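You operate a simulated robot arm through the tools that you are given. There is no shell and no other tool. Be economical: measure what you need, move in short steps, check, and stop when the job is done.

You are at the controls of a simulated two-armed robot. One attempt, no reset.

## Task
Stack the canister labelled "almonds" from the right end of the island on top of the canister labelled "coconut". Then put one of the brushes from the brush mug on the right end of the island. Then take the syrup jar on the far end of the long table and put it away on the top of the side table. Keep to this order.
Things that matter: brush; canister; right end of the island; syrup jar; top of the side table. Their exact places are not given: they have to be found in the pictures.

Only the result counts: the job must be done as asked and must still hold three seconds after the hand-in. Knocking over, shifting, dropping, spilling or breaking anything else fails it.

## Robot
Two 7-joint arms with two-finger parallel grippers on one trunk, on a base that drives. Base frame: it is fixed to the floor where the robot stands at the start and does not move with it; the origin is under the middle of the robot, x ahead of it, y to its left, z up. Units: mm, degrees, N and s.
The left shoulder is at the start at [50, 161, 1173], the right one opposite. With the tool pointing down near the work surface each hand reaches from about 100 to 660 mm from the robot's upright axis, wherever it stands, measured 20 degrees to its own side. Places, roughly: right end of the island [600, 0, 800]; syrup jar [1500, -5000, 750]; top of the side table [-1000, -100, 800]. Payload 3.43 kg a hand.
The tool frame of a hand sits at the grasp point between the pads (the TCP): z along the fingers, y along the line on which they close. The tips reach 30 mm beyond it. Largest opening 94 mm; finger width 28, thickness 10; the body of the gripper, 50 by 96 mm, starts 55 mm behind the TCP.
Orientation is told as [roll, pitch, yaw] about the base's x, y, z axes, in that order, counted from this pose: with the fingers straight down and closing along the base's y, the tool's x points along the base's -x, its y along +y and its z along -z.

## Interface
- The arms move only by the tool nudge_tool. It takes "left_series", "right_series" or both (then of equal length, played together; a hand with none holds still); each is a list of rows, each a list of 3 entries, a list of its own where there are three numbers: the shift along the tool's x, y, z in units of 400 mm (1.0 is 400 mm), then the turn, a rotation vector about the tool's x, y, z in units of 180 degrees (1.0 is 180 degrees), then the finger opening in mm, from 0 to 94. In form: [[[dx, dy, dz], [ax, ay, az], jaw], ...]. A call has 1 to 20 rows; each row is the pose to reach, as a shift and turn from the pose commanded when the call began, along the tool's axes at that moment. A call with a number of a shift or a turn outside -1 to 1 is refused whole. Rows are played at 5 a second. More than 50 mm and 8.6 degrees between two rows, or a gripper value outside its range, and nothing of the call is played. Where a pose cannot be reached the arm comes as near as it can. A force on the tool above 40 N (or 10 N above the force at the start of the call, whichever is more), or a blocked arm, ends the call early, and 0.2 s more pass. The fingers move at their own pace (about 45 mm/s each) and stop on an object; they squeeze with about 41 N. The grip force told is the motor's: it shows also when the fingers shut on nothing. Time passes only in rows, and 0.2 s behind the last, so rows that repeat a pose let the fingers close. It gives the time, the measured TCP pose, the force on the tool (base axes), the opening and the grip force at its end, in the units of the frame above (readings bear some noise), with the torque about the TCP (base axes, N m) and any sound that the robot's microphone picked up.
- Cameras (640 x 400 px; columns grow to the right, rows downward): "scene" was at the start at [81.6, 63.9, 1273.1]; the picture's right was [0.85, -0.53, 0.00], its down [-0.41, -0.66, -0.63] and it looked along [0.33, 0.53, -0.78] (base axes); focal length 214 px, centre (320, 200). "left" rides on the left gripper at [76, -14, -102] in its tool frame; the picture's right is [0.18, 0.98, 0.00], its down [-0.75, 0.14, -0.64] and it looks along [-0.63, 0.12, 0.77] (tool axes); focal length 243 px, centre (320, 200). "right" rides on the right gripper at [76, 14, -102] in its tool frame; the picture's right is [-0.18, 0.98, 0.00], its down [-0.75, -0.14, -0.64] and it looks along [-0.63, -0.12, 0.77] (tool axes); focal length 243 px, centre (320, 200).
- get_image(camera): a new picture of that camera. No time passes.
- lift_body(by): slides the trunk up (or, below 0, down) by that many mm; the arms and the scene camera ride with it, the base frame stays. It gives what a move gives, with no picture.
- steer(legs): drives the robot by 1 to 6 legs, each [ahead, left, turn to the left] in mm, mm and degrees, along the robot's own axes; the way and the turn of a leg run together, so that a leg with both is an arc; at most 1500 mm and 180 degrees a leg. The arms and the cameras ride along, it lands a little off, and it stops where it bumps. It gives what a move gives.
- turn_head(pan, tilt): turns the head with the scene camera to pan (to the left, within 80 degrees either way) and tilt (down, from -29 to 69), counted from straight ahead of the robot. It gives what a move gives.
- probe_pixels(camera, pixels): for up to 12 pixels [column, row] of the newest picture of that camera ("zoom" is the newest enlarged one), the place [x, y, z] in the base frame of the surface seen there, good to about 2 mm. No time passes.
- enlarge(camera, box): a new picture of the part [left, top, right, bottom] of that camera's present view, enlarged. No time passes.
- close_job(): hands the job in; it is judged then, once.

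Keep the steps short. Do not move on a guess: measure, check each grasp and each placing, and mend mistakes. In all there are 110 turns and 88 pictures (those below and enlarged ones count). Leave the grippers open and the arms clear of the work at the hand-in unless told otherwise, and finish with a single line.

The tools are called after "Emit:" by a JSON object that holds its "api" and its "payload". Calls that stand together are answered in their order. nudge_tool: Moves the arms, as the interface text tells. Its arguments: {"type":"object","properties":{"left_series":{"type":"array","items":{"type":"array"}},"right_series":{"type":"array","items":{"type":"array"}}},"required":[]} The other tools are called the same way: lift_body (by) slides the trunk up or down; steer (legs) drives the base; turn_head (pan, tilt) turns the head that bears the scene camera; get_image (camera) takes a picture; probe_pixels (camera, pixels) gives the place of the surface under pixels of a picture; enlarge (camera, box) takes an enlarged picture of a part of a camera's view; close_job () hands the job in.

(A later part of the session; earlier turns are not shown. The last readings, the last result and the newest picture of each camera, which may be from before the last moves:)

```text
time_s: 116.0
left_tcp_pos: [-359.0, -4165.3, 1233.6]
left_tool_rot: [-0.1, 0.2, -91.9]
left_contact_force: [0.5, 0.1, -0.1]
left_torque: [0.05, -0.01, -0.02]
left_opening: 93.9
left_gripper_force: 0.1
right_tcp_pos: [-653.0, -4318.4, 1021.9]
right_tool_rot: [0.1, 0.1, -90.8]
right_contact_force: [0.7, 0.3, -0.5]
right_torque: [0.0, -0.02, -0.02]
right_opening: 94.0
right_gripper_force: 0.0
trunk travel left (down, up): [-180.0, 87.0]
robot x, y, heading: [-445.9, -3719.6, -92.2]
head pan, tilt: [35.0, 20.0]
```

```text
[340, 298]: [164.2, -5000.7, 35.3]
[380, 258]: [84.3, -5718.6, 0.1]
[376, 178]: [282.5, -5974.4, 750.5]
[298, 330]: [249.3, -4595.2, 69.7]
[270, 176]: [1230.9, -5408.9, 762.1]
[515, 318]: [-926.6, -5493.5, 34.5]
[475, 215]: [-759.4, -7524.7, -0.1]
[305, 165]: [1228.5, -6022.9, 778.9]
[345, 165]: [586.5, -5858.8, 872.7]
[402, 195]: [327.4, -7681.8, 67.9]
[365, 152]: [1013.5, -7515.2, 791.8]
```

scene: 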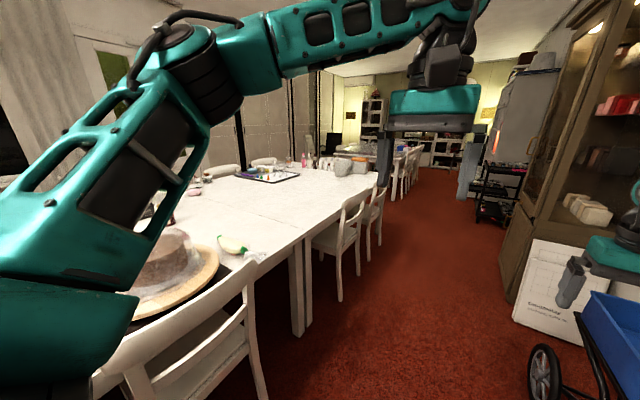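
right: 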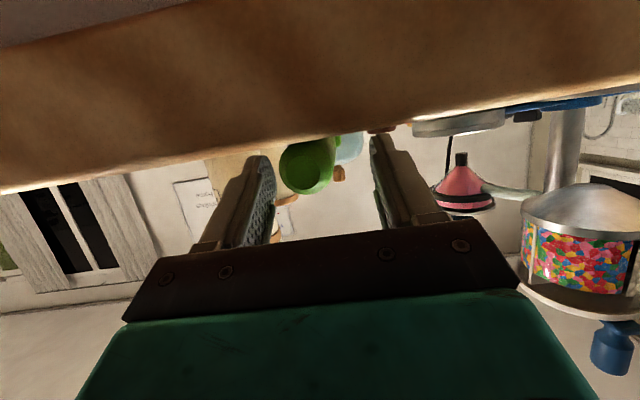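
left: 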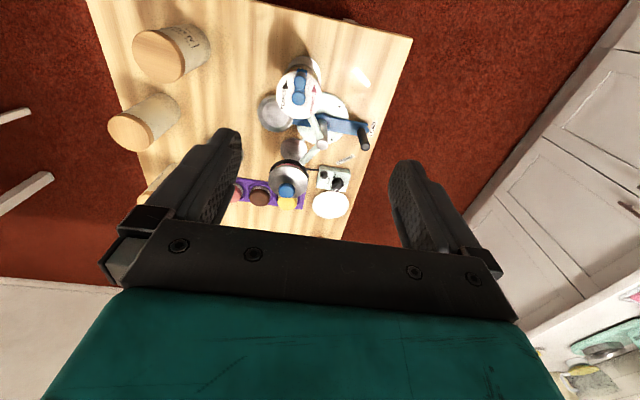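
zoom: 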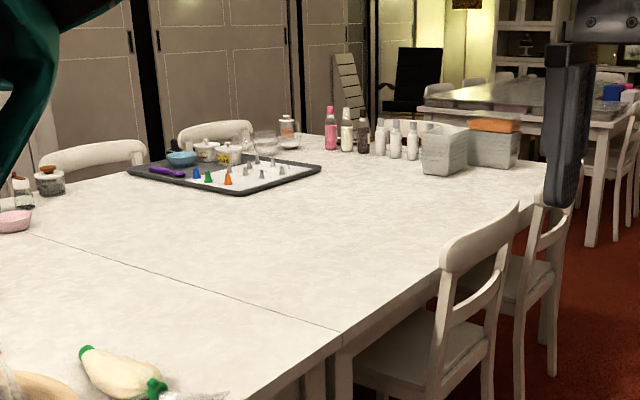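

At zoom (48,180) stands a jar like the LEMON/BERRY ones with a brown knob. I probe it and enlarge it.

Emit:
{"api": "probe_pixels", "payload": {"camera": "zoom", "pixels": [[48, 180], [48, 170], [50, 190], [20, 185], [12, 220], [205, 150], [228, 152], [95, 155]]}}

Emit:
{"api": "enlarge", "payload": {"camera": "scene", "box": [185, 165, 235, 215]}}

```text
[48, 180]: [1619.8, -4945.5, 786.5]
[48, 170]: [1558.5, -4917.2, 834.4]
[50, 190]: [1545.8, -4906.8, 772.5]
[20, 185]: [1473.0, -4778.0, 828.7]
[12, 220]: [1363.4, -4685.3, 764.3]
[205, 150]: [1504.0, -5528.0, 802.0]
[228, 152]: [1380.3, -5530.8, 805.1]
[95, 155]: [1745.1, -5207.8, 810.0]
```

```text
8.00 times, centred on (210, 190) of scene
```

zoom: 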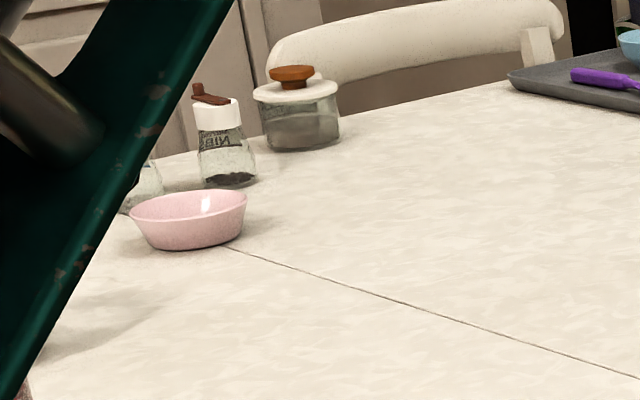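

The jar stands at about (1550,-4910), near the table's far side edge. I probe the closet wall and chairs on that side to see the room there.

Emit:
{"api": "probe_pixels", "payload": {"camera": "scene", "pixels": [[225, 150], [265, 140], [295, 120], [320, 130], [222, 170], [262, 160], [205, 165], [70, 60], [310, 150], [335, 145], [110, 70]]}}

```text
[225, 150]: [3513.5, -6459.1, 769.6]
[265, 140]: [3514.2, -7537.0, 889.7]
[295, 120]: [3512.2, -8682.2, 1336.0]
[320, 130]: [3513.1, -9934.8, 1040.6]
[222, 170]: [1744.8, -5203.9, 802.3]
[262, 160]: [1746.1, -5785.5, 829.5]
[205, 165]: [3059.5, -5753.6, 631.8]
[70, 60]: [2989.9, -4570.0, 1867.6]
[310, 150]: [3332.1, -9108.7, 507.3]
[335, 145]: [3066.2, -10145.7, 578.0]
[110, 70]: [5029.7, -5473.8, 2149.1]
```

The window-side aisle is x≈1800–3000, and the jar sits between chairs at y≈-4620 and -5204. I take the known way back round the near end: reverse to y≈-920, then turn to +x.

Emit:
{"api": "steer", "payload": {"legs": [[0, 0, 2], [-1400, 80, 0], [-1400, 80, 0]]}}

```text
time_s: 129.9
left_tcp_pos: [-191.1, -1367.5, 1233.6]
left_tool_rot: [-0.1, 0.2, -88.5]
left_contact_force: [-0.4, -0.2, 0.1]
left_torque: [-0.03, 0.0, -0.01]
left_opening: 94.1
left_gripper_force: 0.0
right_tcp_pos: [-474.5, -1537.8, 1022.3]
right_tool_rot: [0.1, 0.1, -87.4]
right_contact_force: [-0.2, -0.6, 1.0]
right_torque: [-0.01, 0.03, 0.01]
right_opening: 94.2
right_gripper_force: 0.1
trunk travel left (down, up): [-180.0, 87.0]
robot x, y, heading: [-306.4, -930.3, -89.0]
head pan, tilt: [35.0, 20.0]
```

Emit:
{"api": "steer", "payload": {"legs": [[0, 0, 89], [1300, 40, 0]]}}

Emit:
{"api": "turn_head", "payload": {"pan": -40, "tilt": 20}}

Emit:
{"api": "get_image", "payload": {"camera": "scene"}}

```text
time_s: 140.3
left_tcp_pos: [1454.2, -789.5, 1233.5]
left_tool_rot: [0.0, 0.2, -0.4]
left_contact_force: [0.2, -0.1, 0.1]
left_torque: [-0.01, -0.02, 0.01]
left_opening: 94.3
left_gripper_force: 0.0
right_tcp_pos: [1617.3, -1079.1, 1021.6]
right_tool_rot: [0.1, 0.1, 0.8]
right_contact_force: [0.1, -0.5, -0.6]
right_torque: [0.01, 0.0, 0.02]
right_opening: 93.9
right_gripper_force: 0.0
trunk travel left (down, up): [-180.0, 87.0]
robot x, y, heading: [1013.0, -891.4, -0.6]
head pan, tilt: [35.0, 20.0]
```

```text
time_s: 141.8
left_tcp_pos: [1456.4, -790.2, 1232.8]
left_tool_rot: [0.0, 0.2, -0.3]
left_contact_force: [-0.7, 0.0, -0.1]
left_torque: [-0.02, 0.02, 0.01]
left_opening: 94.0
left_gripper_force: 0.0
right_tcp_pos: [1616.3, -1079.1, 1022.2]
right_tool_rot: [0.0, 0.2, 0.8]
right_contact_force: [-0.1, 0.2, -0.4]
right_torque: [0.01, 0.0, -0.03]
right_opening: 94.1
right_gripper_force: 0.0
trunk travel left (down, up): [-180.0, 87.0]
robot x, y, heading: [1014.4, -890.6, -0.8]
head pan, tilt: [-40.0, 20.0]
```

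```text
22 pictures are left
```

scene: 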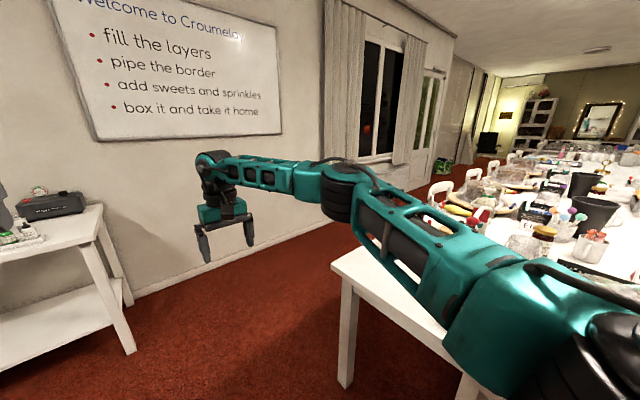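

Emit:
{"api": "probe_pixels", "payload": {"camera": "scene", "pixels": [[130, 348], [103, 210], [380, 158], [440, 195], [470, 180], [345, 385], [400, 170], [440, 165]]}}

```text
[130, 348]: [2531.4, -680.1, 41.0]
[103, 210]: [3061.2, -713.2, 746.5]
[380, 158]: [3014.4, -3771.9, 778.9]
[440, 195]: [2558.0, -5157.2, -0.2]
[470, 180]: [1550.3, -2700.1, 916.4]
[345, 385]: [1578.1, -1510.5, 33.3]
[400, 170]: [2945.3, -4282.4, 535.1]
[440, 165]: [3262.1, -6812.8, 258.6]
```

The aisle is clear. I drive on to x≈2150, turn right 90° and go down the aisle to y≈-3500.

Emit:
{"api": "steer", "payload": {"legs": [[1140, 0, 0.8], [0, 0, -90], [1400, 0, 0], [1200, 0, 0]]}}

Emit:
{"api": "turn_head", "payload": {"pan": -30, "tilt": 25}}

Emit:
{"api": "get_image", "payload": {"camera": "scene"}}

```text
time_s: 163.6
left_tcp_pos: [2346.9, -3946.6, 1232.0]
left_tool_rot: [0.0, 0.2, -87.6]
left_contact_force: [-0.2, -0.4, 0.8]
left_torque: [-0.03, 0.0, 0.0]
left_opening: 94.2
left_gripper_force: 0.1
right_tcp_pos: [2065.5, -4121.6, 1022.4]
right_tool_rot: [0.0, 0.1, -86.4]
right_contact_force: [0.4, -0.9, 0.2]
right_torque: [-0.02, -0.01, 0.03]
right_opening: 94.1
right_gripper_force: 0.1
trunk travel left (down, up): [-180.0, 87.0]
robot x, y, heading: [2226.6, -3511.3, -87.7]
head pan, tilt: [-40.0, 20.0]
```

```text
time_s: 164.3
left_tcp_pos: [2347.2, -3946.4, 1232.2]
left_tool_rot: [0.1, 0.2, -87.5]
left_contact_force: [1.0, -0.3, 0.0]
left_torque: [0.05, -0.03, 0.02]
left_opening: 94.1
left_gripper_force: 0.0
right_tcp_pos: [2065.2, -4121.9, 1023.5]
right_tool_rot: [0.2, 0.2, -86.4]
right_contact_force: [0.0, 0.4, -0.1]
right_torque: [0.0, -0.02, 0.04]
right_opening: 93.9
right_gripper_force: 0.0
trunk travel left (down, up): [-180.0, 87.0]
robot x, y, heading: [2221.8, -3505.9, -87.9]
head pan, tilt: [-30.0, 25.0]
```

```text
21 pictures are left
```

scene: 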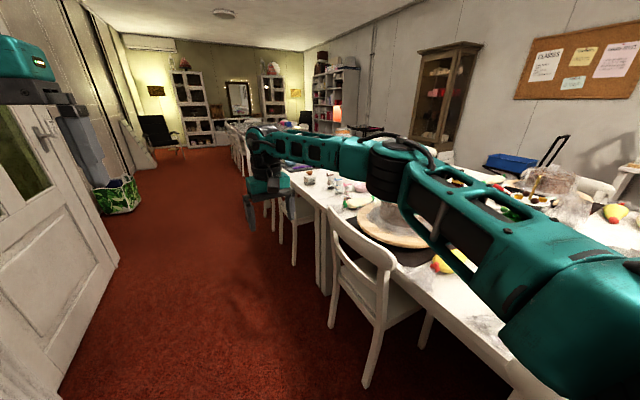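

I go on to y≈-5085 and turn right to face the table.

Emit:
{"api": "steer", "payload": {"legs": [[1400, -60, -2], [180, 0, 0], [0, 0, -90]]}}

Emit:
{"api": "turn_head", "payload": {"pan": 0, "tilt": 40}}

Emit:
{"api": "get_image", "payload": {"camera": "scene"}}

```text
time_s: 176.2
left_tcp_pos: [1727.2, -5131.7, 1233.2]
left_tool_rot: [-0.1, 0.2, 176.9]
left_contact_force: [-0.6, -0.4, -0.8]
left_torque: [0.0, 0.03, -0.01]
left_opening: 94.0
left_gripper_force: 0.0
right_tcp_pos: [1580.9, -4834.1, 1022.8]
right_tool_rot: [0.1, 0.1, 178.0]
right_contact_force: [0.5, -0.7, 0.0]
right_torque: [0.01, 0.0, -0.01]
right_opening: 94.2
right_gripper_force: 0.1
trunk travel left (down, up): [-180.0, 87.0]
robot x, y, heading: [2172.8, -5051.7, 176.8]
head pan, tilt: [-30.0, 25.0]
```

```text
time_s: 177.1
left_tcp_pos: [1727.0, -5132.1, 1233.0]
left_tool_rot: [0.0, 0.1, 176.9]
left_contact_force: [0.3, 0.4, -0.3]
left_torque: [0.02, 0.01, 0.0]
left_opening: 94.0
left_gripper_force: 0.0
right_tcp_pos: [1580.0, -4835.2, 1023.1]
right_tool_rot: [0.1, 0.0, 178.0]
right_contact_force: [-1.0, 0.0, 0.9]
right_torque: [-0.02, 0.0, 0.01]
right_opening: 94.0
right_gripper_force: 0.1
trunk travel left (down, up): [-180.0, 87.0]
robot x, y, heading: [2175.7, -5052.9, 176.6]
head pan, tilt: [0.0, 40.0]
```

```text
20 pictures are left
```

scene: 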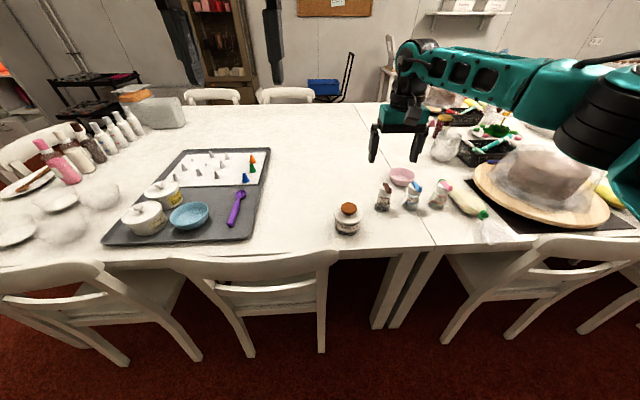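

Emit:
{"api": "enlarge", "payload": {"camera": "scene", "box": [300, 170, 460, 270]}}

```text
4.00 times, centred on (380, 220) of scene
```

zoom: 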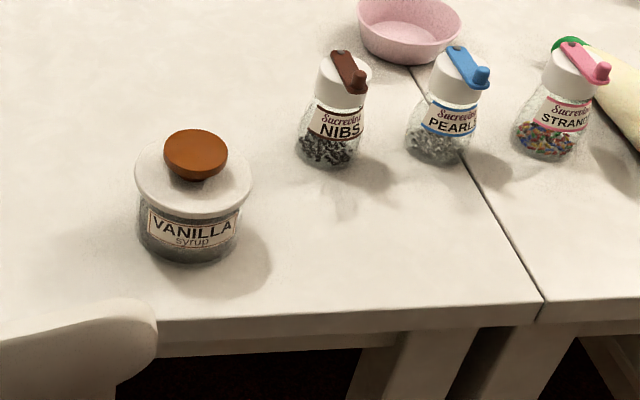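

It is the VANILLA syrup jar. I probe its knob, lid, body and neighbours.

Emit:
{"api": "probe_pixels", "payload": {"camera": "zoom", "pixels": [[195, 148], [167, 152], [226, 155], [195, 132], [138, 178], [250, 182], [190, 212], [190, 255], [142, 240], [235, 240], [140, 320], [320, 155]]}}

Emit:
{"api": "get_image", "payload": {"camera": "right"}}

```text
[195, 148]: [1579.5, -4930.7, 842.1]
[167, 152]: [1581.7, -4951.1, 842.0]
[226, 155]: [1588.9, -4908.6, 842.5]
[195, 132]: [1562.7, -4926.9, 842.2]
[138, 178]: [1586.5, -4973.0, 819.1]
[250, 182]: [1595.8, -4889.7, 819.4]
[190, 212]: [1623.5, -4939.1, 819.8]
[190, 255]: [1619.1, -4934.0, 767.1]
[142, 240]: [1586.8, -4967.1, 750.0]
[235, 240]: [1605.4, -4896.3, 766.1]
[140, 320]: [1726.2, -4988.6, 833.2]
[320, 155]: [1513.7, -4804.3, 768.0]
```

```text
18 pictures are left
```

right: 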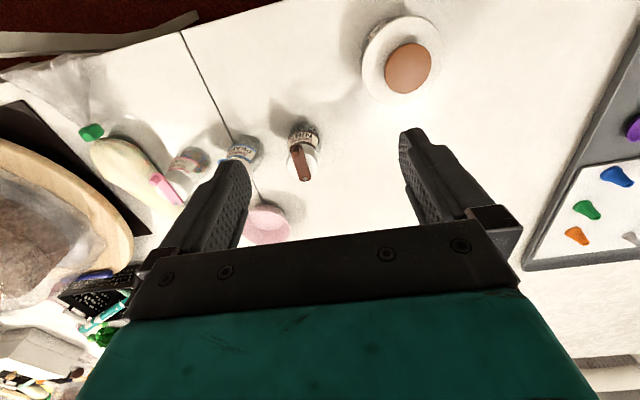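

Jar centre ≈(1581.5,-4931), lid diameter ≈84, lid top 820, knob top 842. I move the right hand above it and descend part way.

Emit:
{"api": "nudge_tool", "payload": {"right_series": [[[0.004, 0.08, 0], [0, 0, 0], 94], [[0.008, 0.16, 0], [0, 0, 0], 94], [[0.011, 0.241, 0], [0, 0, 0], 94], [[0.011, 0.241, 0.11], [0, 0, 0], 94], [[0.011, 0.241, 0.22], [0, 0, 0], 94], [[0.011, 0.241, 0.22], [0, 0, 0], 94]]}}

Emit:
{"api": "get_image", "payload": {"camera": "right"}}

```text
time_s: 178.5
left_tcp_pos: [1727.8, -5131.6, 1233.7]
left_tool_rot: [0.1, 0.2, 176.9]
left_contact_force: [-0.1, -0.9, 0.3]
left_torque: [0.01, -0.02, 0.01]
left_opening: 94.1
left_gripper_force: 0.1
right_tcp_pos: [1581.8, -4930.3, 930.2]
right_tool_rot: [0.2, 0.1, 178.0]
right_contact_force: [0.4, 0.5, -0.3]
right_torque: [0.06, 0.03, 0.01]
right_opening: 94.0
right_gripper_force: 0.1
trunk travel left (down, up): [-180.0, 87.0]
robot x, y, heading: [2174.2, -5050.8, 176.7]
head pan, tilt: [0.0, 40.0]
```

```text
17 pictures are left
```

right: 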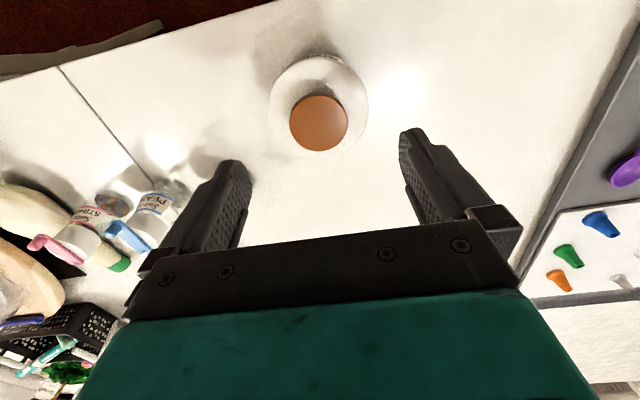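

The knob is centred at (319,124), as predicted for the tool axis. I descend to z≈797.

Emit:
{"api": "nudge_tool", "payload": {"right_series": [[[0, 0, 0.1], [0, 0, 0], 94], [[0, 0, 0.19], [0, 0, 0], 94], [[0, 0, 0.25], [0, 0, 0], 94], [[0, 0, 0.3], [0, 0, 0], 94], [[0, 0, 0.333], [0, 0, 0], 94], [[0, 0, 0.333], [0, 0, 0], 94]]}}

Emit:
{"api": "get_image", "payload": {"camera": "right"}}

```text
time_s: 179.9
left_tcp_pos: [1729.1, -5133.5, 1232.4]
left_tool_rot: [0.0, 0.2, 176.9]
left_contact_force: [-0.7, -0.5, 0.5]
left_torque: [-0.02, -0.01, 0.01]
left_opening: 94.1
left_gripper_force: 0.0
right_tcp_pos: [1583.5, -4933.1, 800.1]
right_tool_rot: [0.1, 0.3, 178.1]
right_contact_force: [0.1, 0.8, 0.2]
right_torque: [0.01, 0.02, 0.01]
right_opening: 94.2
right_gripper_force: 0.0
trunk travel left (down, up): [-180.0, 87.0]
robot x, y, heading: [2173.8, -5053.1, 176.6]
head pan, tilt: [0.0, 40.0]
heard: snap
```

```text
16 pictures are left
```

right: 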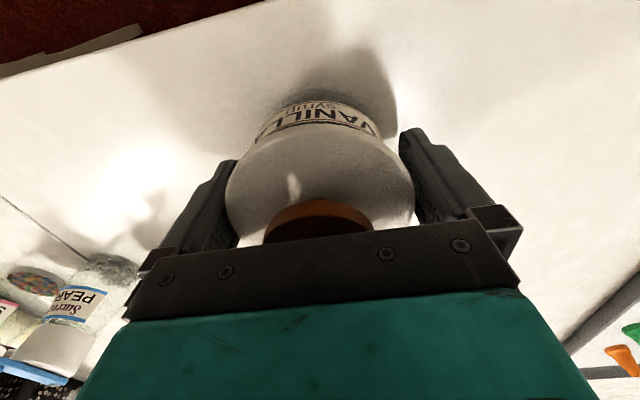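

I heard a "snap" though no force shows. I look at the scene before gripping.

Emit:
{"api": "get_image", "payload": {"camera": "scene"}}

```text
15 pictures are left
```

scene: 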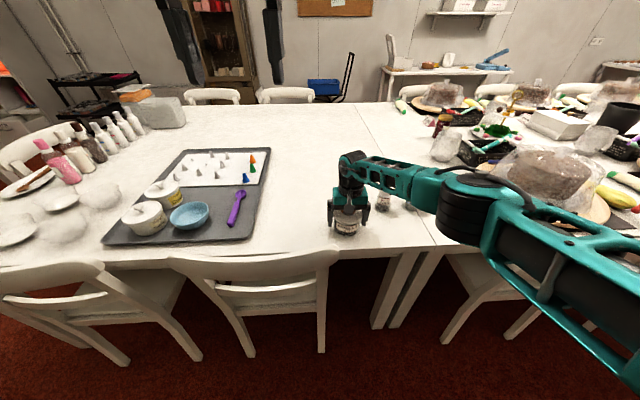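

Emit:
{"api": "probe_pixels", "payload": {"camera": "scene", "pixels": [[410, 185], [470, 210], [540, 270], [590, 340], [530, 170], [495, 145], [560, 195], [480, 240], [600, 210], [383, 200]]}}

Emit:
{"api": "enlarge", "payload": {"camera": "scene", "box": [300, 130, 640, 350]}}

```text
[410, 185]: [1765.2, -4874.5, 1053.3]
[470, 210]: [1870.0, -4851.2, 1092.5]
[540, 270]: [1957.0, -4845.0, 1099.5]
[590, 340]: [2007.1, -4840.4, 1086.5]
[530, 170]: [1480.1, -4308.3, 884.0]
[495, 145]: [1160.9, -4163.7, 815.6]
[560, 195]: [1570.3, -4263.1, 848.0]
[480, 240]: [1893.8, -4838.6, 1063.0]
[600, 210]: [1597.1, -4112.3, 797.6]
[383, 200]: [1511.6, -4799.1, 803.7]
```

```text
1.82 times, centred on (470, 240) of scene
```

zoom: 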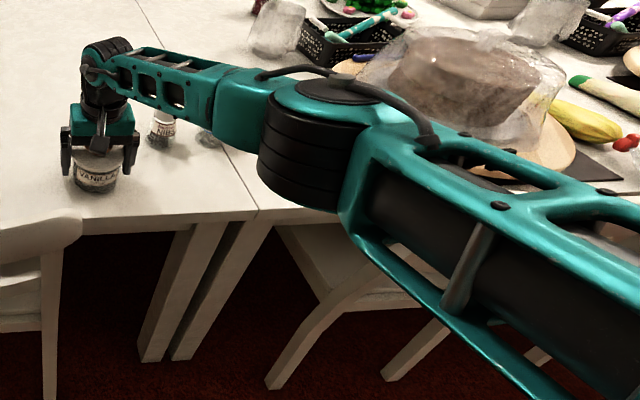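

Nothing near the arm is touched; the jar and NIBS shaker stand as before. I close on the jar and lift 12 mm as a test.

Emit:
{"api": "nudge_tool", "payload": {"right_series": [[[0, 0, 0], [0, 0, 0], 80], [[0, 0, 0], [0, 0, 0], 60], [[0, 0, 0], [0, 0, 0], 60], [[0, 0, 0], [0, 0, 0], 60], [[0, 0, 0], [0, 0, 0], 60], [[0, 0, -0.015], [0, 0, 0], 60], [[0, 0, -0.03], [0, 0, 0], 60]]}}

Emit:
{"api": "get_image", "payload": {"camera": "right"}}

```text
time_s: 181.5
left_tcp_pos: [1727.7, -5132.8, 1233.6]
left_tool_rot: [0.0, 0.3, 176.8]
left_contact_force: [-0.3, 0.1, -0.7]
left_torque: [0.0, 0.02, -0.04]
left_opening: 94.0
left_gripper_force: 0.1
right_tcp_pos: [1582.5, -4931.1, 812.8]
right_tool_rot: [0.1, 0.1, 178.0]
right_contact_force: [0.4, -0.1, -1.1]
right_torque: [0.03, 0.03, 0.02]
right_opening: 89.3
right_gripper_force: 41.4
trunk travel left (down, up): [-180.0, 87.0]
robot x, y, heading: [2178.7, -5050.7, 177.0]
head pan, tilt: [0.0, 40.0]
```

```text
13 pictures are left
```

right: 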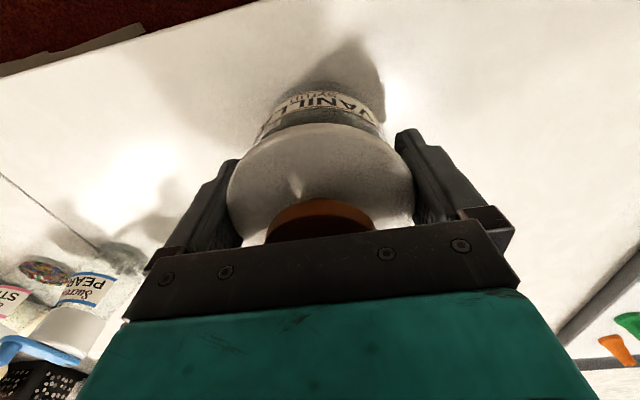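

Weight reads only ~1 N, so I check whether the whole jar rose or just the lid.

Emit:
{"api": "enlarge", "payload": {"camera": "scene", "box": [315, 180, 385, 250]}}

```text
5.71 times, centred on (350, 215) of scene
```

zoom: 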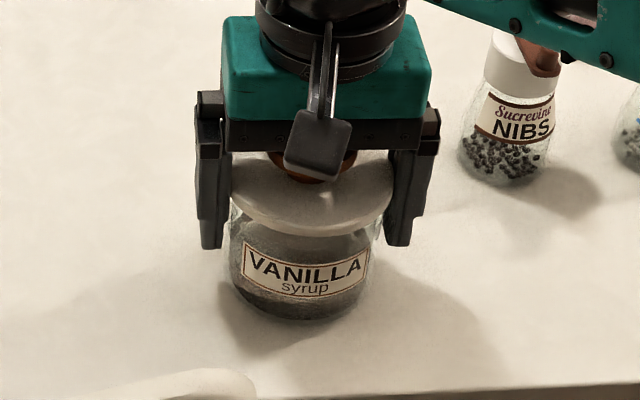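

Emit:
{"api": "probe_pixels", "payload": {"camera": "zoom", "pixels": [[305, 312], [305, 318], [305, 270], [310, 225], [310, 205], [305, 245]]}}

```text
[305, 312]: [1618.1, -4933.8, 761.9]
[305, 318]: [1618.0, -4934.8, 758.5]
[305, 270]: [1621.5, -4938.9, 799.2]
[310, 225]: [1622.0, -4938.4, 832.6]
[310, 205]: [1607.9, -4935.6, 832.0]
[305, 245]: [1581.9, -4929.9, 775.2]
```

The lid top rose to 832; the jar body's position is unclear. I lift 15 mm more and look again.

Emit:
{"api": "nudge_tool", "payload": {"right_series": [[[0, 0, -0.0125], [0, 0, 0], 60], [[0, 0, -0.025], [0, 0, 0], 60], [[0, 0, -0.0375], [0, 0, 0], 60]]}}

Emit:
{"api": "enlarge", "payload": {"camera": "scene", "box": [315, 180, 385, 250]}}

```text
time_s: 182.3
left_tcp_pos: [1727.8, -5131.7, 1233.9]
left_tool_rot: [-0.1, 0.2, 176.9]
left_contact_force: [-0.3, 0.4, -0.6]
left_torque: [-0.02, 0.04, 0.0]
left_opening: 94.2
left_gripper_force: 0.0
right_tcp_pos: [1583.3, -4932.5, 828.8]
right_tool_rot: [0.1, 0.1, 178.0]
right_contact_force: [-0.1, 0.0, -0.7]
right_torque: [-0.04, -0.02, 0.02]
right_opening: 89.6
right_gripper_force: 41.2
trunk travel left (down, up): [-180.0, 87.0]
robot x, y, heading: [2171.6, -5049.0, 176.7]
head pan, tilt: [0.0, 40.0]
```

```text
5.71 times, centred on (350, 215) of scene
```

zoom: 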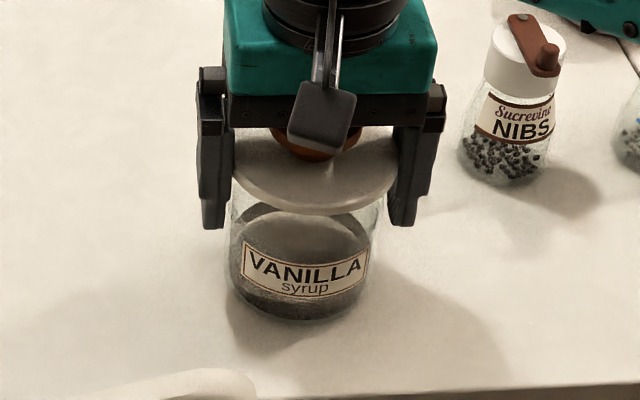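

Only the lid came up: it is loose, and the jar stays on the table. I set the lid back down exactly where it was and open.

Emit:
{"api": "nudge_tool", "payload": {"right_series": [[[0, 0, 0.02], [0, 0, 0], 60], [[0, 0, 0.04], [0, 0, 0], 60], [[0, 0, 0.055], [0, 0, 0], 60], [[0, 0, 0.0625], [0, 0, 0], 60], [[0, 0, 0.0675], [0, 0, 0], 60], [[0, 0, 0.0675], [0, 0, 0], 60]]}}

```text
time_s: 183.7
left_tcp_pos: [1727.2, -5132.7, 1232.7]
left_tool_rot: [0.0, 0.2, 176.9]
left_contact_force: [0.1, 0.9, -0.6]
left_torque: [0.01, -0.04, 0.01]
left_opening: 94.1
left_gripper_force: 0.0
right_tcp_pos: [1582.7, -4930.6, 800.7]
right_tool_rot: [0.1, 0.1, 178.0]
right_contact_force: [0.3, -1.1, 0.6]
right_torque: [-0.02, 0.04, -0.04]
right_opening: 89.1
right_gripper_force: 41.0
trunk travel left (down, up): [-180.0, 87.0]
robot x, y, heading: [2176.5, -5051.7, 176.6]
head pan, tilt: [0.0, 40.0]
```

Back at grasp height with the weight off. I open and rise 190 mm, then check the jar.

Emit:
{"api": "nudge_tool", "payload": {"right_series": [[[0, 0, 0], [0, 0, 0], 94], [[0, 0, 0], [0, 0, 0], 94], [[0, 0, -0.02], [0, 0, 0], 94], [[0, 0, -0.1], [0, 0, 0], 94], [[0, 0, -0.2], [0, 0, 0], 94], [[0, 0, -0.31], [0, 0, 0], 94], [[0, 0, -0.42], [0, 0, 0], 94], [[0.05, -0.05, -0.48], [0, 0, 0], 94], [[0.13, -0.1, -0.48], [0, 0, 0], 94]]}}

Emit:
{"api": "enlarge", "payload": {"camera": "scene", "box": [290, 170, 450, 270]}}

```text
time_s: 185.7
left_tcp_pos: [1728.2, -5132.1, 1233.5]
left_tool_rot: [0.1, 0.2, 177.0]
left_contact_force: [0.4, 0.0, 0.4]
left_torque: [-0.01, 0.05, 0.01]
left_opening: 93.9
left_gripper_force: 0.1
right_tcp_pos: [1634.7, -4891.3, 994.7]
right_tool_rot: [0.0, 0.1, 178.0]
right_contact_force: [0.5, 0.3, -0.6]
right_torque: [0.0, -0.01, 0.04]
right_opening: 93.9
right_gripper_force: 0.0
trunk travel left (down, up): [-180.0, 87.0]
robot x, y, heading: [2169.7, -5052.7, 176.3]
head pan, tilt: [0.0, 40.0]
heard: snap
```

```text
4.00 times, centred on (370, 220) of scene
```

zoom: 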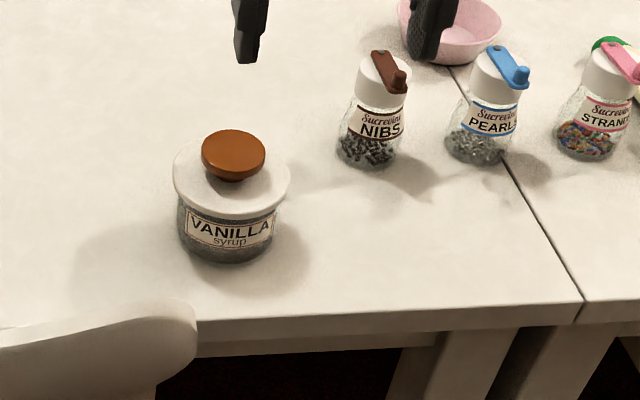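

The jar is whole again. I probe jar, chair end and table edge for the sideways grasp.

Emit:
{"api": "probe_pixels", "payload": {"camera": "zoom", "pixels": [[176, 185], [288, 190], [235, 144], [232, 218], [228, 255], [230, 230], [180, 222], [275, 222], [195, 325], [170, 300], [130, 395], [400, 330]]}}

```text
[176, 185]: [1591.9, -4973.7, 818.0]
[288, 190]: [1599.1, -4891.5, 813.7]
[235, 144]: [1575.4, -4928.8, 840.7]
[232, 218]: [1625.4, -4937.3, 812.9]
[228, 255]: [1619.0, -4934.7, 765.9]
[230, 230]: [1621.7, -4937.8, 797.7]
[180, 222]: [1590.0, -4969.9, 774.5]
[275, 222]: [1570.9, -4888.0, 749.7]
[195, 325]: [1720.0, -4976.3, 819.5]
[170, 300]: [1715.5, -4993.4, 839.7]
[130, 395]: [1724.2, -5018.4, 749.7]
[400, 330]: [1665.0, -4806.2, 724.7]
```

Plan: grasp the glass body below the lid with the hand tilted ~65°, coming in from between the chairs. First I shift the base 80 mm left and square it up.

Emit:
{"api": "steer", "payload": {"legs": [[0, 80, 3.3]]}}

```text
time_s: 186.8
left_tcp_pos: [1730.5, -5236.8, 1232.4]
left_tool_rot: [0.0, 0.2, -179.8]
left_contact_force: [0.3, 0.1, 0.1]
left_torque: [0.04, 0.0, 0.04]
left_opening: 94.0
left_gripper_force: 0.1
right_tcp_pos: [1624.6, -5003.0, 993.9]
right_tool_rot: [0.1, 0.1, -178.7]
right_contact_force: [-0.4, 0.0, 0.1]
right_torque: [0.02, 0.03, -0.01]
right_opening: 94.0
right_gripper_force: 0.2
trunk travel left (down, up): [-180.0, 87.0]
robot x, y, heading: [2169.4, -5130.0, 180.2]
head pan, tilt: [0.0, 40.0]
```

I yaw the hand to ~200° and move it to a spot in front of the jar, still high.

Emit:
{"api": "nudge_tool", "payload": {"right_series": [[[0.054, -0.072, 0], [0, 0, -0.026], 94], [[0.108, -0.144, 0], [0, 0, -0.052], 94], [[0.161, -0.216, 0], [0, 0, -0.078], 94], [[0.215, -0.2877, 0.04], [0, 0, -0.104], 94], [[0.215, -0.2877, 0.06], [0, 0, -0.104], 94]]}}

Emit:
{"api": "nudge_tool", "payload": {"right_series": [[[0, 0, 0], [0, -0.045, 0], 94], [[0, 0, 0], [0, -0.09, 0], 94], [[0, 0, 0], [0, -0.135, 0], 94], [[0, 0, 0], [0, -0.18, 0], 94], [[0, 0, 0], [0, -0.225, 0], 94], [[0, 0, 0], [0, -0.27, 0], 94], [[0, 0, 0], [0, -0.315, 0], 94], [[0, 0, 0], [0, -0.361, 0], 94], [[0, 0, 0], [0, -0.361, 0], 94]]}}

```text
time_s: 188.0
left_tcp_pos: [1730.8, -5236.6, 1232.5]
left_tool_rot: [-0.1, 0.2, -179.7]
left_contact_force: [-0.5, 0.0, -0.3]
left_torque: [0.0, 0.04, -0.01]
left_opening: 93.9
left_gripper_force: 0.0
right_tcp_pos: [1708.5, -4884.8, 971.4]
right_tool_rot: [0.1, 0.0, -159.9]
right_contact_force: [-0.6, 0.0, -0.1]
right_torque: [-0.03, 0.01, -0.01]
right_opening: 93.9
right_gripper_force: 0.0
trunk travel left (down, up): [-180.0, 87.0]
robot x, y, heading: [2174.2, -5134.4, 179.9]
head pan, tilt: [0.0, 40.0]
```

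```text
time_s: 190.0
left_tcp_pos: [1730.4, -5236.8, 1232.2]
left_tool_rot: [0.1, 0.2, -179.8]
left_contact_force: [-0.5, 0.2, -0.1]
left_torque: [0.01, 0.01, 0.02]
left_opening: 93.8
left_gripper_force: 0.0
right_tcp_pos: [1708.4, -4884.9, 970.3]
right_tool_rot: [0.4, -65.1, -160.3]
right_contact_force: [-0.1, 0.0, 0.9]
right_torque: [0.0, -0.01, -0.06]
right_opening: 94.0
right_gripper_force: 0.1
trunk travel left (down, up): [-180.0, 87.0]
robot x, y, heading: [2170.3, -5132.8, 180.1]
head pan, tilt: [0.0, 40.0]
```

The 65° tilt is reached. I check the clearance to the chairs before lowering the trunk.

Emit:
{"api": "get_image", "payload": {"camera": "scene"}}

```text
9 pictures are left
```

scene: 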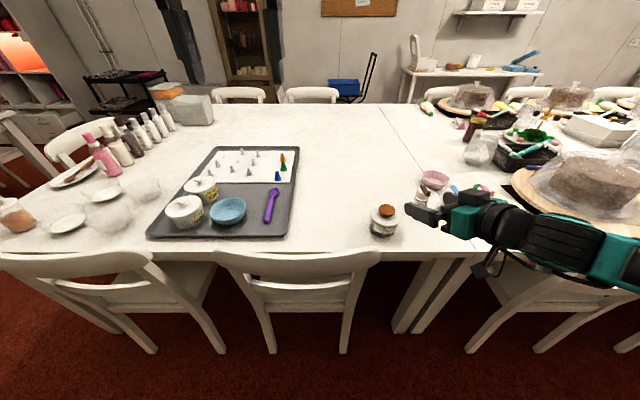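

Emit:
{"api": "probe_pixels", "payload": {"camera": "scene", "pixels": [[410, 211], [460, 225], [495, 265], [520, 225], [570, 245], [625, 260], [385, 212], [383, 230], [500, 290], [560, 280]]}}

```text
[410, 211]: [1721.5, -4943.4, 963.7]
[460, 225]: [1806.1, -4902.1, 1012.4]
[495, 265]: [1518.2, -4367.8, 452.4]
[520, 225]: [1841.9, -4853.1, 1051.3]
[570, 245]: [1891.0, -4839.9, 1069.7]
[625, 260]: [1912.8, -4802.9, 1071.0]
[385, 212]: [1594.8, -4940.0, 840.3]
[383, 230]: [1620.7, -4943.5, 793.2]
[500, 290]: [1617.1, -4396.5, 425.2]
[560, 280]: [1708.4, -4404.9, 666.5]
```

The right-hand chair is well away (y≈-4400). I lower the trunk 180 mm.

Emit:
{"api": "lift_body", "payload": {"by": -180}}

Emit:
{"api": "enlarge", "payload": {"camera": "right", "box": [160, 50, 480, 250]}}

```text
time_s: 192.0
left_tcp_pos: [1730.9, -5237.1, 1053.4]
left_tool_rot: [0.0, 0.2, -179.9]
left_contact_force: [0.8, 1.0, 0.0]
left_torque: [0.03, -0.01, -0.02]
left_opening: 93.8
left_gripper_force: 0.0
right_tcp_pos: [1708.2, -4884.4, 789.7]
right_tool_rot: [0.3, -64.9, -160.3]
right_contact_force: [-0.1, 0.0, 0.7]
right_torque: [0.0, -0.01, 0.0]
right_opening: 93.9
right_gripper_force: 0.0
trunk travel left (down, up): [0.0, 267.0]
robot x, y, heading: [2168.7, -5130.5, 179.8]
head pan, tilt: [0.0, 40.0]
```

```text
2.00 times, centred on (320, 150) of right
```

zoom: 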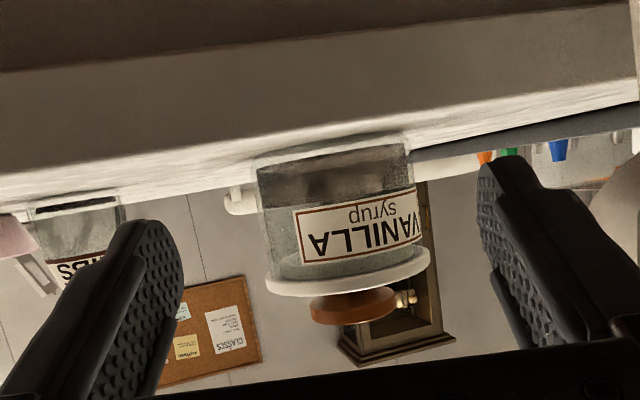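

The jar is centred between the fingers to within ~1 mm by my projection. I advance 120 mm level, with the fingers open.

Emit:
{"api": "nudge_tool", "payload": {"right_series": [[[-0.034, 0, 0.073], [0, 0, 0], 94], [[-0.068, 0, 0.145], [0, 0, 0], 94], [[-0.095, 0, 0.204], [0, 0, 0], 94], [[-0.114, 0, 0.245], [0, 0, 0], 94], [[-0.127, 0, 0.272], [0, 0, 0], 94], [[-0.127, 0, 0.272], [0, 0, 0], 94]]}}

Emit:
{"api": "enlarge", "payload": {"camera": "scene", "box": [340, 130, 460, 230]}}

```text
time_s: 193.4
left_tcp_pos: [1729.6, -5237.2, 1052.8]
left_tool_rot: [0.0, 0.3, -179.8]
left_contact_force: [-0.1, 0.5, 1.3]
left_torque: [-0.01, 0.0, 0.02]
left_opening: 93.9
left_gripper_force: 0.1
right_tcp_pos: [1595.1, -4927.2, 790.1]
right_tool_rot: [0.3, -64.9, -160.3]
right_contact_force: [-0.3, -0.4, -0.3]
right_torque: [-0.02, 0.0, 0.01]
right_opening: 94.2
right_gripper_force: 0.0
trunk travel left (down, up): [0.0, 267.0]
robot x, y, heading: [2172.4, -5130.4, 179.9]
head pan, tilt: [0.0, 40.0]
```

```text
4.00 times, centred on (400, 180) of scene
```

zoom: 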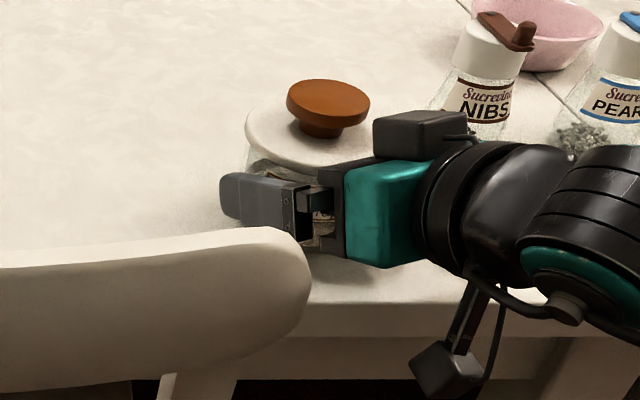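

In place. I lower 4 mm for lid clearance, close on the glass, and raise 12 mm as a test.

Emit:
{"api": "nudge_tool", "payload": {"right_series": [[[0.0091, 0, 0.0042], [0, 0, 0], 94], [[0.0091, 0, 0.0042], [0, 0, 0], 75], [[0.0091, 0, 0.0042], [0, 0, 0], 60], [[0.0091, 0, 0.0042], [0, 0, 0], 60], [[0.0091, 0, 0.0042], [0, 0, 0], 60], [[0.0091, 0, 0.0042], [0, 0, 0], 60], [[-0.004, 0, -0.002], [0, 0, 0], 60], [[-0.018, 0, -0.0085], [0, 0, 0], 60]]}}

Emit:
{"api": "enlarge", "payload": {"camera": "scene", "box": [340, 130, 460, 230]}}

```text
time_s: 195.2
left_tcp_pos: [1729.4, -5237.6, 1052.6]
left_tool_rot: [0.0, 0.2, -179.8]
left_contact_force: [0.0, -1.1, 0.4]
left_torque: [-0.01, -0.02, 0.01]
left_opening: 94.1
left_gripper_force: 0.1
right_tcp_pos: [1595.5, -4926.1, 797.1]
right_tool_rot: [0.3, -64.7, -160.3]
right_contact_force: [-0.5, -0.3, -3.5]
right_torque: [0.03, -0.06, -0.04]
right_opening: 82.6
right_gripper_force: 41.3
trunk travel left (down, up): [0.0, 267.0]
robot x, y, heading: [2171.0, -5131.6, 180.1]
head pan, tilt: [0.0, 40.0]
```

```text
4.00 times, centred on (400, 180) of scene
```

zoom: 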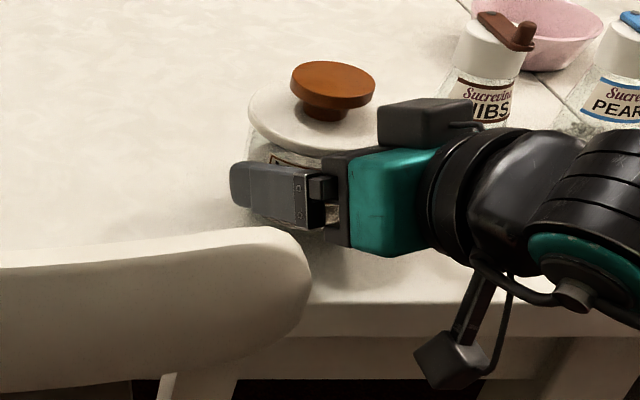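

The whole jar with lid rises (opening 82.6, 3.5 N). I raise the trunk 210 mm for the drive and back off a little.

Emit:
{"api": "lift_body", "payload": {"by": 210}}

Emit:
{"api": "steer", "payload": {"legs": [[-60, 0, 0], [0, 0, -90], [1100, 0, 0]]}}

```text
time_s: 197.4
left_tcp_pos: [1729.6, -5236.1, 1262.7]
left_tool_rot: [0.0, 0.1, -179.9]
left_contact_force: [0.0, 0.3, 0.5]
left_torque: [0.04, 0.02, 0.0]
left_opening: 94.0
left_gripper_force: 0.1
right_tcp_pos: [1595.0, -4926.1, 1006.7]
right_tool_rot: [0.4, -64.8, -160.3]
right_contact_force: [0.6, 0.7, -2.7]
right_torque: [-0.01, -0.05, 0.04]
right_opening: 82.4
right_gripper_force: 41.3
trunk travel left (down, up): [-210.0, 57.0]
robot x, y, heading: [2173.4, -5132.4, 179.9]
head pan, tilt: [0.0, 40.0]
```

```text
time_s: 207.5
left_tcp_pos: [2198.4, -3580.7, 1262.7]
left_tool_rot: [0.1, 0.2, 86.8]
left_contact_force: [0.7, 0.4, 0.3]
left_torque: [-0.02, -0.02, 0.02]
left_opening: 93.8
left_gripper_force: 0.0
right_tcp_pos: [2516.9, -3464.6, 1005.4]
right_tool_rot: [0.4, -64.9, 106.3]
right_contact_force: [0.2, -0.8, -3.8]
right_torque: [-0.06, 0.0, -0.03]
right_opening: 82.0
right_gripper_force: 40.8
trunk travel left (down, up): [-210.0, 57.0]
robot x, y, heading: [2280.8, -4028.8, 86.5]
head pan, tilt: [0.0, 40.0]
```

I correct the heading and drive up the aisle, then turn left to face -x.

Emit:
{"api": "steer", "payload": {"legs": [[0, 0, 3.5], [1400, 50, 0], [1400, 50, 0], [250, 0, 0], [0, 0, 90]]}}

```text
time_s: 226.9
left_tcp_pos: [1716.9, -1082.8, 1263.8]
left_tool_rot: [0.0, 0.1, -178.0]
left_contact_force: [1.7, -0.4, 0.1]
left_torque: [-0.02, 0.0, 0.02]
left_opening: 93.9
left_gripper_force: 0.1
right_tcp_pos: [1571.6, -777.0, 1006.8]
right_tool_rot: [0.3, -64.9, -158.5]
right_contact_force: [0.7, 0.2, -3.7]
right_torque: [0.02, -0.03, -0.04]
right_opening: 81.6
right_gripper_force: 41.2
trunk travel left (down, up): [-210.0, 57.0]
robot x, y, heading: [2153.9, -963.3, -178.3]
head pan, tilt: [0.0, 40.0]
```

Emit:
{"api": "steer", "payload": {"legs": [[0, 0, -1.7], [1200, -40, 0], [1000, -20, 0]]}}

```text
time_s: 238.1
left_tcp_pos: [-476.7, -1033.2, 1263.6]
left_tool_rot: [0.0, 0.2, -179.6]
left_contact_force: [-0.9, -0.2, 0.5]
left_torque: [-0.04, -0.01, -0.02]
left_opening: 94.1
left_gripper_force: 0.1
right_tcp_pos: [-610.3, -722.5, 1007.5]
right_tool_rot: [0.4, -64.8, -160.2]
right_contact_force: [0.5, 1.1, -3.3]
right_torque: [0.04, -0.05, 0.02]
right_opening: 81.6
right_gripper_force: 40.8
trunk travel left (down, up): [-210.0, 57.0]
robot x, y, heading: [-35.4, -928.8, -179.7]
head pan, tilt: [0.0, 40.0]
```

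I go ahead 130 mm and strafe right to the placing spot, then look.

Emit:
{"api": "steer", "payload": {"legs": [[130, 0, 0], [0, -880, 0]]}}

Emit:
{"api": "get_image", "payload": {"camera": "scene"}}

```text
time_s: 243.6
left_tcp_pos: [-609.2, -165.7, 1264.1]
left_tool_rot: [0.0, 0.2, -179.4]
left_contact_force: [-0.2, -1.0, 0.5]
left_torque: [0.0, 0.04, 0.03]
left_opening: 94.0
left_gripper_force: 0.0
right_tcp_pos: [-747.4, 144.5, 1007.8]
right_tool_rot: [0.4, -64.9, -159.9]
right_contact_force: [-0.2, 0.0, -3.0]
right_torque: [0.01, -0.05, 0.02]
right_opening: 81.2
right_gripper_force: 41.2
trunk travel left (down, up): [-210.0, 57.0]
robot x, y, heading: [-168.3, -58.6, -179.7]
head pan, tilt: [0.0, 40.0]
```

```text
5 pictures are left
```

scene: 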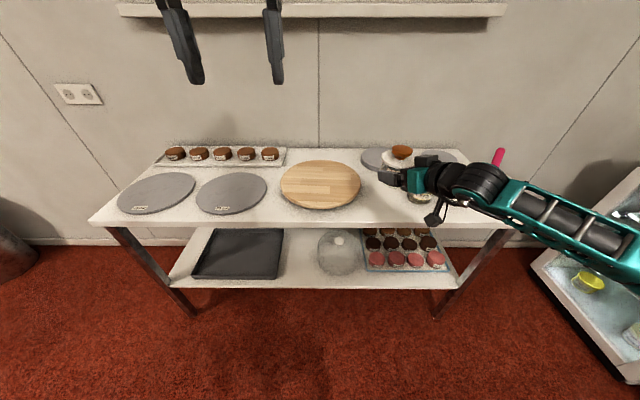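

I probe the board's edge, the free wood and the jar's knob (to see if it has slipped).

Emit:
{"api": "probe_pixels", "payload": {"camera": "scene", "pixels": [[402, 149], [398, 162], [361, 185], [355, 200], [340, 207], [375, 200], [385, 215], [418, 200], [375, 155], [365, 215], [400, 222]]}}

```text
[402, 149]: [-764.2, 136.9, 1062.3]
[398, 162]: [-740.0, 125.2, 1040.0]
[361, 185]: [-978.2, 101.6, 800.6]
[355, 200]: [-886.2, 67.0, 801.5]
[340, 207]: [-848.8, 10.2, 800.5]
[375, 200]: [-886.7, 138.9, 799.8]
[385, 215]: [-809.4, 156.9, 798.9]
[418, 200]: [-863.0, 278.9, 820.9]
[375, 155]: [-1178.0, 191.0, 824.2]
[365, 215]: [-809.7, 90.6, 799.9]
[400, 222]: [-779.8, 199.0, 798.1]
```

No slip (knob at 1062). Free spot around (-858,165) is confirmed. I move 98 ahead, 25 right, then lower the trunk 155 mm.

Emit:
{"api": "steer", "payload": {"legs": [[98, -25, 0]]}}

Emit:
{"api": "lift_body", "payload": {"by": -155}}

Emit:
{"api": "get_image", "payload": {"camera": "scene"}}

```text
time_s: 244.7
left_tcp_pos: [-709.6, -140.1, 1261.9]
left_tool_rot: [-0.1, 0.2, -179.3]
left_contact_force: [0.2, 1.0, -0.1]
left_torque: [-0.04, -0.05, -0.02]
left_opening: 94.1
left_gripper_force: 0.1
right_tcp_pos: [-845.4, 167.4, 1006.2]
right_tool_rot: [0.4, -64.7, -159.8]
right_contact_force: [0.2, 0.3, -2.6]
right_torque: [0.04, -0.03, -0.01]
right_opening: 81.5
right_gripper_force: 41.2
trunk travel left (down, up): [-210.0, 57.0]
robot x, y, heading: [-267.4, -27.9, -179.4]
head pan, tilt: [0.0, 40.0]
```

```text
time_s: 246.5
left_tcp_pos: [-707.7, -142.8, 1109.0]
left_tool_rot: [-0.1, 0.2, -179.3]
left_contact_force: [-1.0, 0.4, 0.2]
left_torque: [0.01, 0.01, -0.04]
left_opening: 93.8
left_gripper_force: 0.0
right_tcp_pos: [-847.3, 168.1, 851.9]
right_tool_rot: [0.4, -64.8, -159.9]
right_contact_force: [-0.1, 0.5, -3.5]
right_torque: [0.04, -0.08, 0.01]
right_opening: 81.3
right_gripper_force: 41.0
trunk travel left (down, up): [-55.0, 212.0]
robot x, y, heading: [-269.5, -30.9, -179.8]
head pan, tilt: [0.0, 40.0]
```

```text
4 pictures are left
```

scene: 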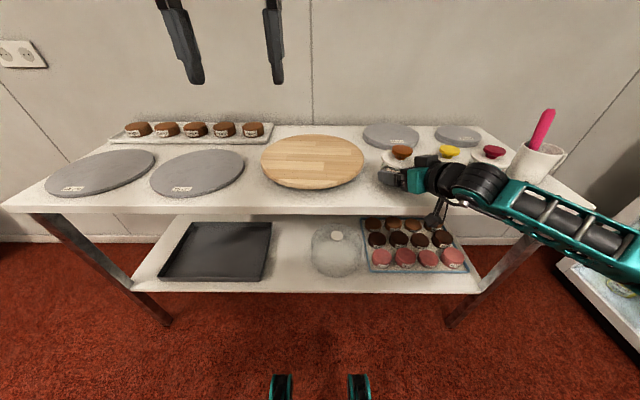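

The jar is ~16 mm above the table, clear of board and LEMON jar. I lower by the arm, fast first, then in small steps.

Emit:
{"api": "nudge_tool", "payload": {"right_series": [[[0.0113, 0, 0.0053], [0, 0, 0], 60], [[0.0226, 0, 0.0106], [0, 0, 0], 60], [[0.0272, 0, 0.0127], [0, 0, 0], 60], [[0.0306, 0, 0.0143], [0, 0, 0], 60], [[0.0329, 0, 0.0153], [0, 0, 0], 60]]}}

```text
time_s: 247.7
left_tcp_pos: [-708.1, -141.8, 1108.4]
left_tool_rot: [0.0, 0.2, -179.4]
left_contact_force: [0.4, -0.3, -0.1]
left_torque: [0.01, 0.0, 0.02]
left_opening: 94.0
left_gripper_force: 0.0
right_tcp_pos: [-845.5, 168.2, 837.4]
right_tool_rot: [0.4, -64.8, -160.0]
right_contact_force: [0.2, 0.0, -2.2]
right_torque: [0.03, -0.02, 0.0]
right_opening: 81.2
right_gripper_force: 41.2
trunk travel left (down, up): [-55.0, 212.0]
robot x, y, heading: [-266.2, -33.6, -179.6]
head pan, tilt: [0.0, 40.0]
```

Emit:
{"api": "nudge_tool", "payload": {"right_series": [[[0.0023, 0, 0.0011], [0, 0, 0], 60], [[0.0045, 0, 0.0021], [0, 0, 0], 60]]}}

```text
time_s: 248.3
left_tcp_pos: [-708.4, -142.5, 1107.9]
left_tool_rot: [0.1, 0.2, -179.4]
left_contact_force: [0.2, -0.1, -0.2]
left_torque: [-0.01, -0.01, 0.06]
left_opening: 94.0
left_gripper_force: 0.0
right_tcp_pos: [-845.5, 167.6, 835.0]
right_tool_rot: [0.3, -64.9, -159.8]
right_contact_force: [0.1, 0.2, -1.1]
right_torque: [0.05, -0.04, 0.01]
right_opening: 81.4
right_gripper_force: 41.3
trunk travel left (down, up): [-55.0, 212.0]
robot x, y, heading: [-270.3, -30.3, -179.8]
head pan, tilt: [0.0, 40.0]
```

The weight is easing (-1.1 N); 2 mm more.

Emit:
{"api": "nudge_tool", "payload": {"right_series": [[[0.0023, 0, 0.0011], [0, 0, 0], 60], [[0.0045, 0, 0.0021], [0, 0, 0], 60]]}}

Emit:
{"api": "enlarge", "payload": {"camera": "scene", "box": [360, 130, 460, 220]}}

```text
time_s: 248.9
left_tcp_pos: [-708.3, -141.9, 1109.1]
left_tool_rot: [-0.1, 0.0, -179.3]
left_contact_force: [0.3, 0.1, -0.4]
left_torque: [-0.03, 0.01, 0.0]
left_opening: 93.8
left_gripper_force: 0.1
right_tcp_pos: [-845.8, 166.6, 834.5]
right_tool_rot: [0.1, -65.2, -159.6]
right_contact_force: [1.8, 1.2, 5.4]
right_torque: [0.28, 0.08, -0.1]
right_opening: 81.4
right_gripper_force: 40.5
trunk travel left (down, up): [-55.0, 212.0]
robot x, y, heading: [-262.3, -31.5, -179.6]
head pan, tilt: [0.0, 40.0]
```

```text
4.44 times, centred on (410, 175) of scene
```

zoom: 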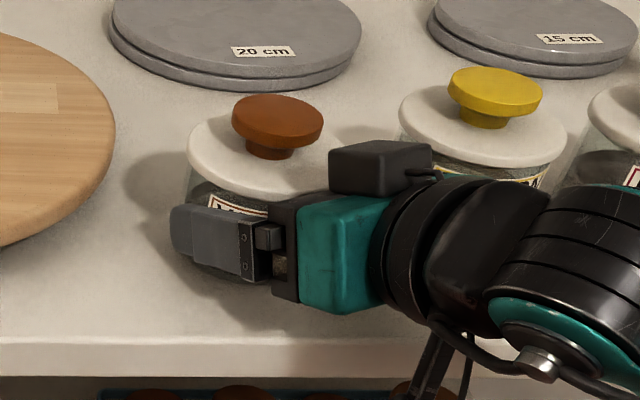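

The jar stands on the table (5.4 N upward). I open fully, then withdraw level along the approach line.

Emit:
{"api": "nudge_tool", "payload": {"right_series": [[[0, 0, 0], [0, 0, 0], 86], [[0, 0, 0], [0, 0, 0], 94], [[0, 0, 0], [0, 0, 0], 94], [[0, 0, 0], [0, 0, 0], 94], [[0.016, 0, -0.034], [0, 0, 0], 94], [[0.042, 0, -0.091], [0, 0, 0], 94], [[0.085, 0, -0.181], [0, 0, 0], 94], [[0.127, 0, -0.272], [0, 0, 0], 94], [[0.137, 0, -0.294], [0, 0, 0], 94]]}}

Emit:
{"api": "enlarge", "payload": {"camera": "scene", "box": [340, 110, 580, 250]}}

```text
time_s: 250.9
left_tcp_pos: [-708.5, -141.7, 1107.7]
left_tool_rot: [0.0, 0.2, -179.3]
left_contact_force: [0.2, 0.8, 0.6]
left_torque: [0.01, 0.01, 0.01]
left_opening: 94.1
left_gripper_force: 0.2
right_tcp_pos: [-723.1, 211.8, 832.5]
right_tool_rot: [0.2, -64.8, -159.7]
right_contact_force: [-0.6, 0.1, 0.3]
right_torque: [0.02, -0.02, -0.01]
right_opening: 93.8
right_gripper_force: 0.2
trunk travel left (down, up): [-55.0, 212.0]
robot x, y, heading: [-268.9, -33.7, -179.9]
head pan, tilt: [0.0, 40.0]
```

```text
2.67 times, centred on (460, 180) of scene
```

zoom: 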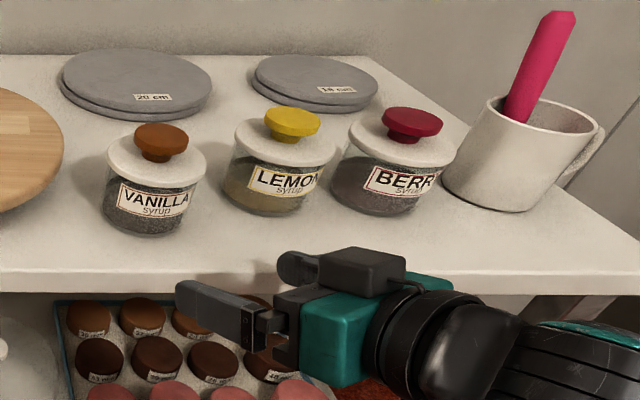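

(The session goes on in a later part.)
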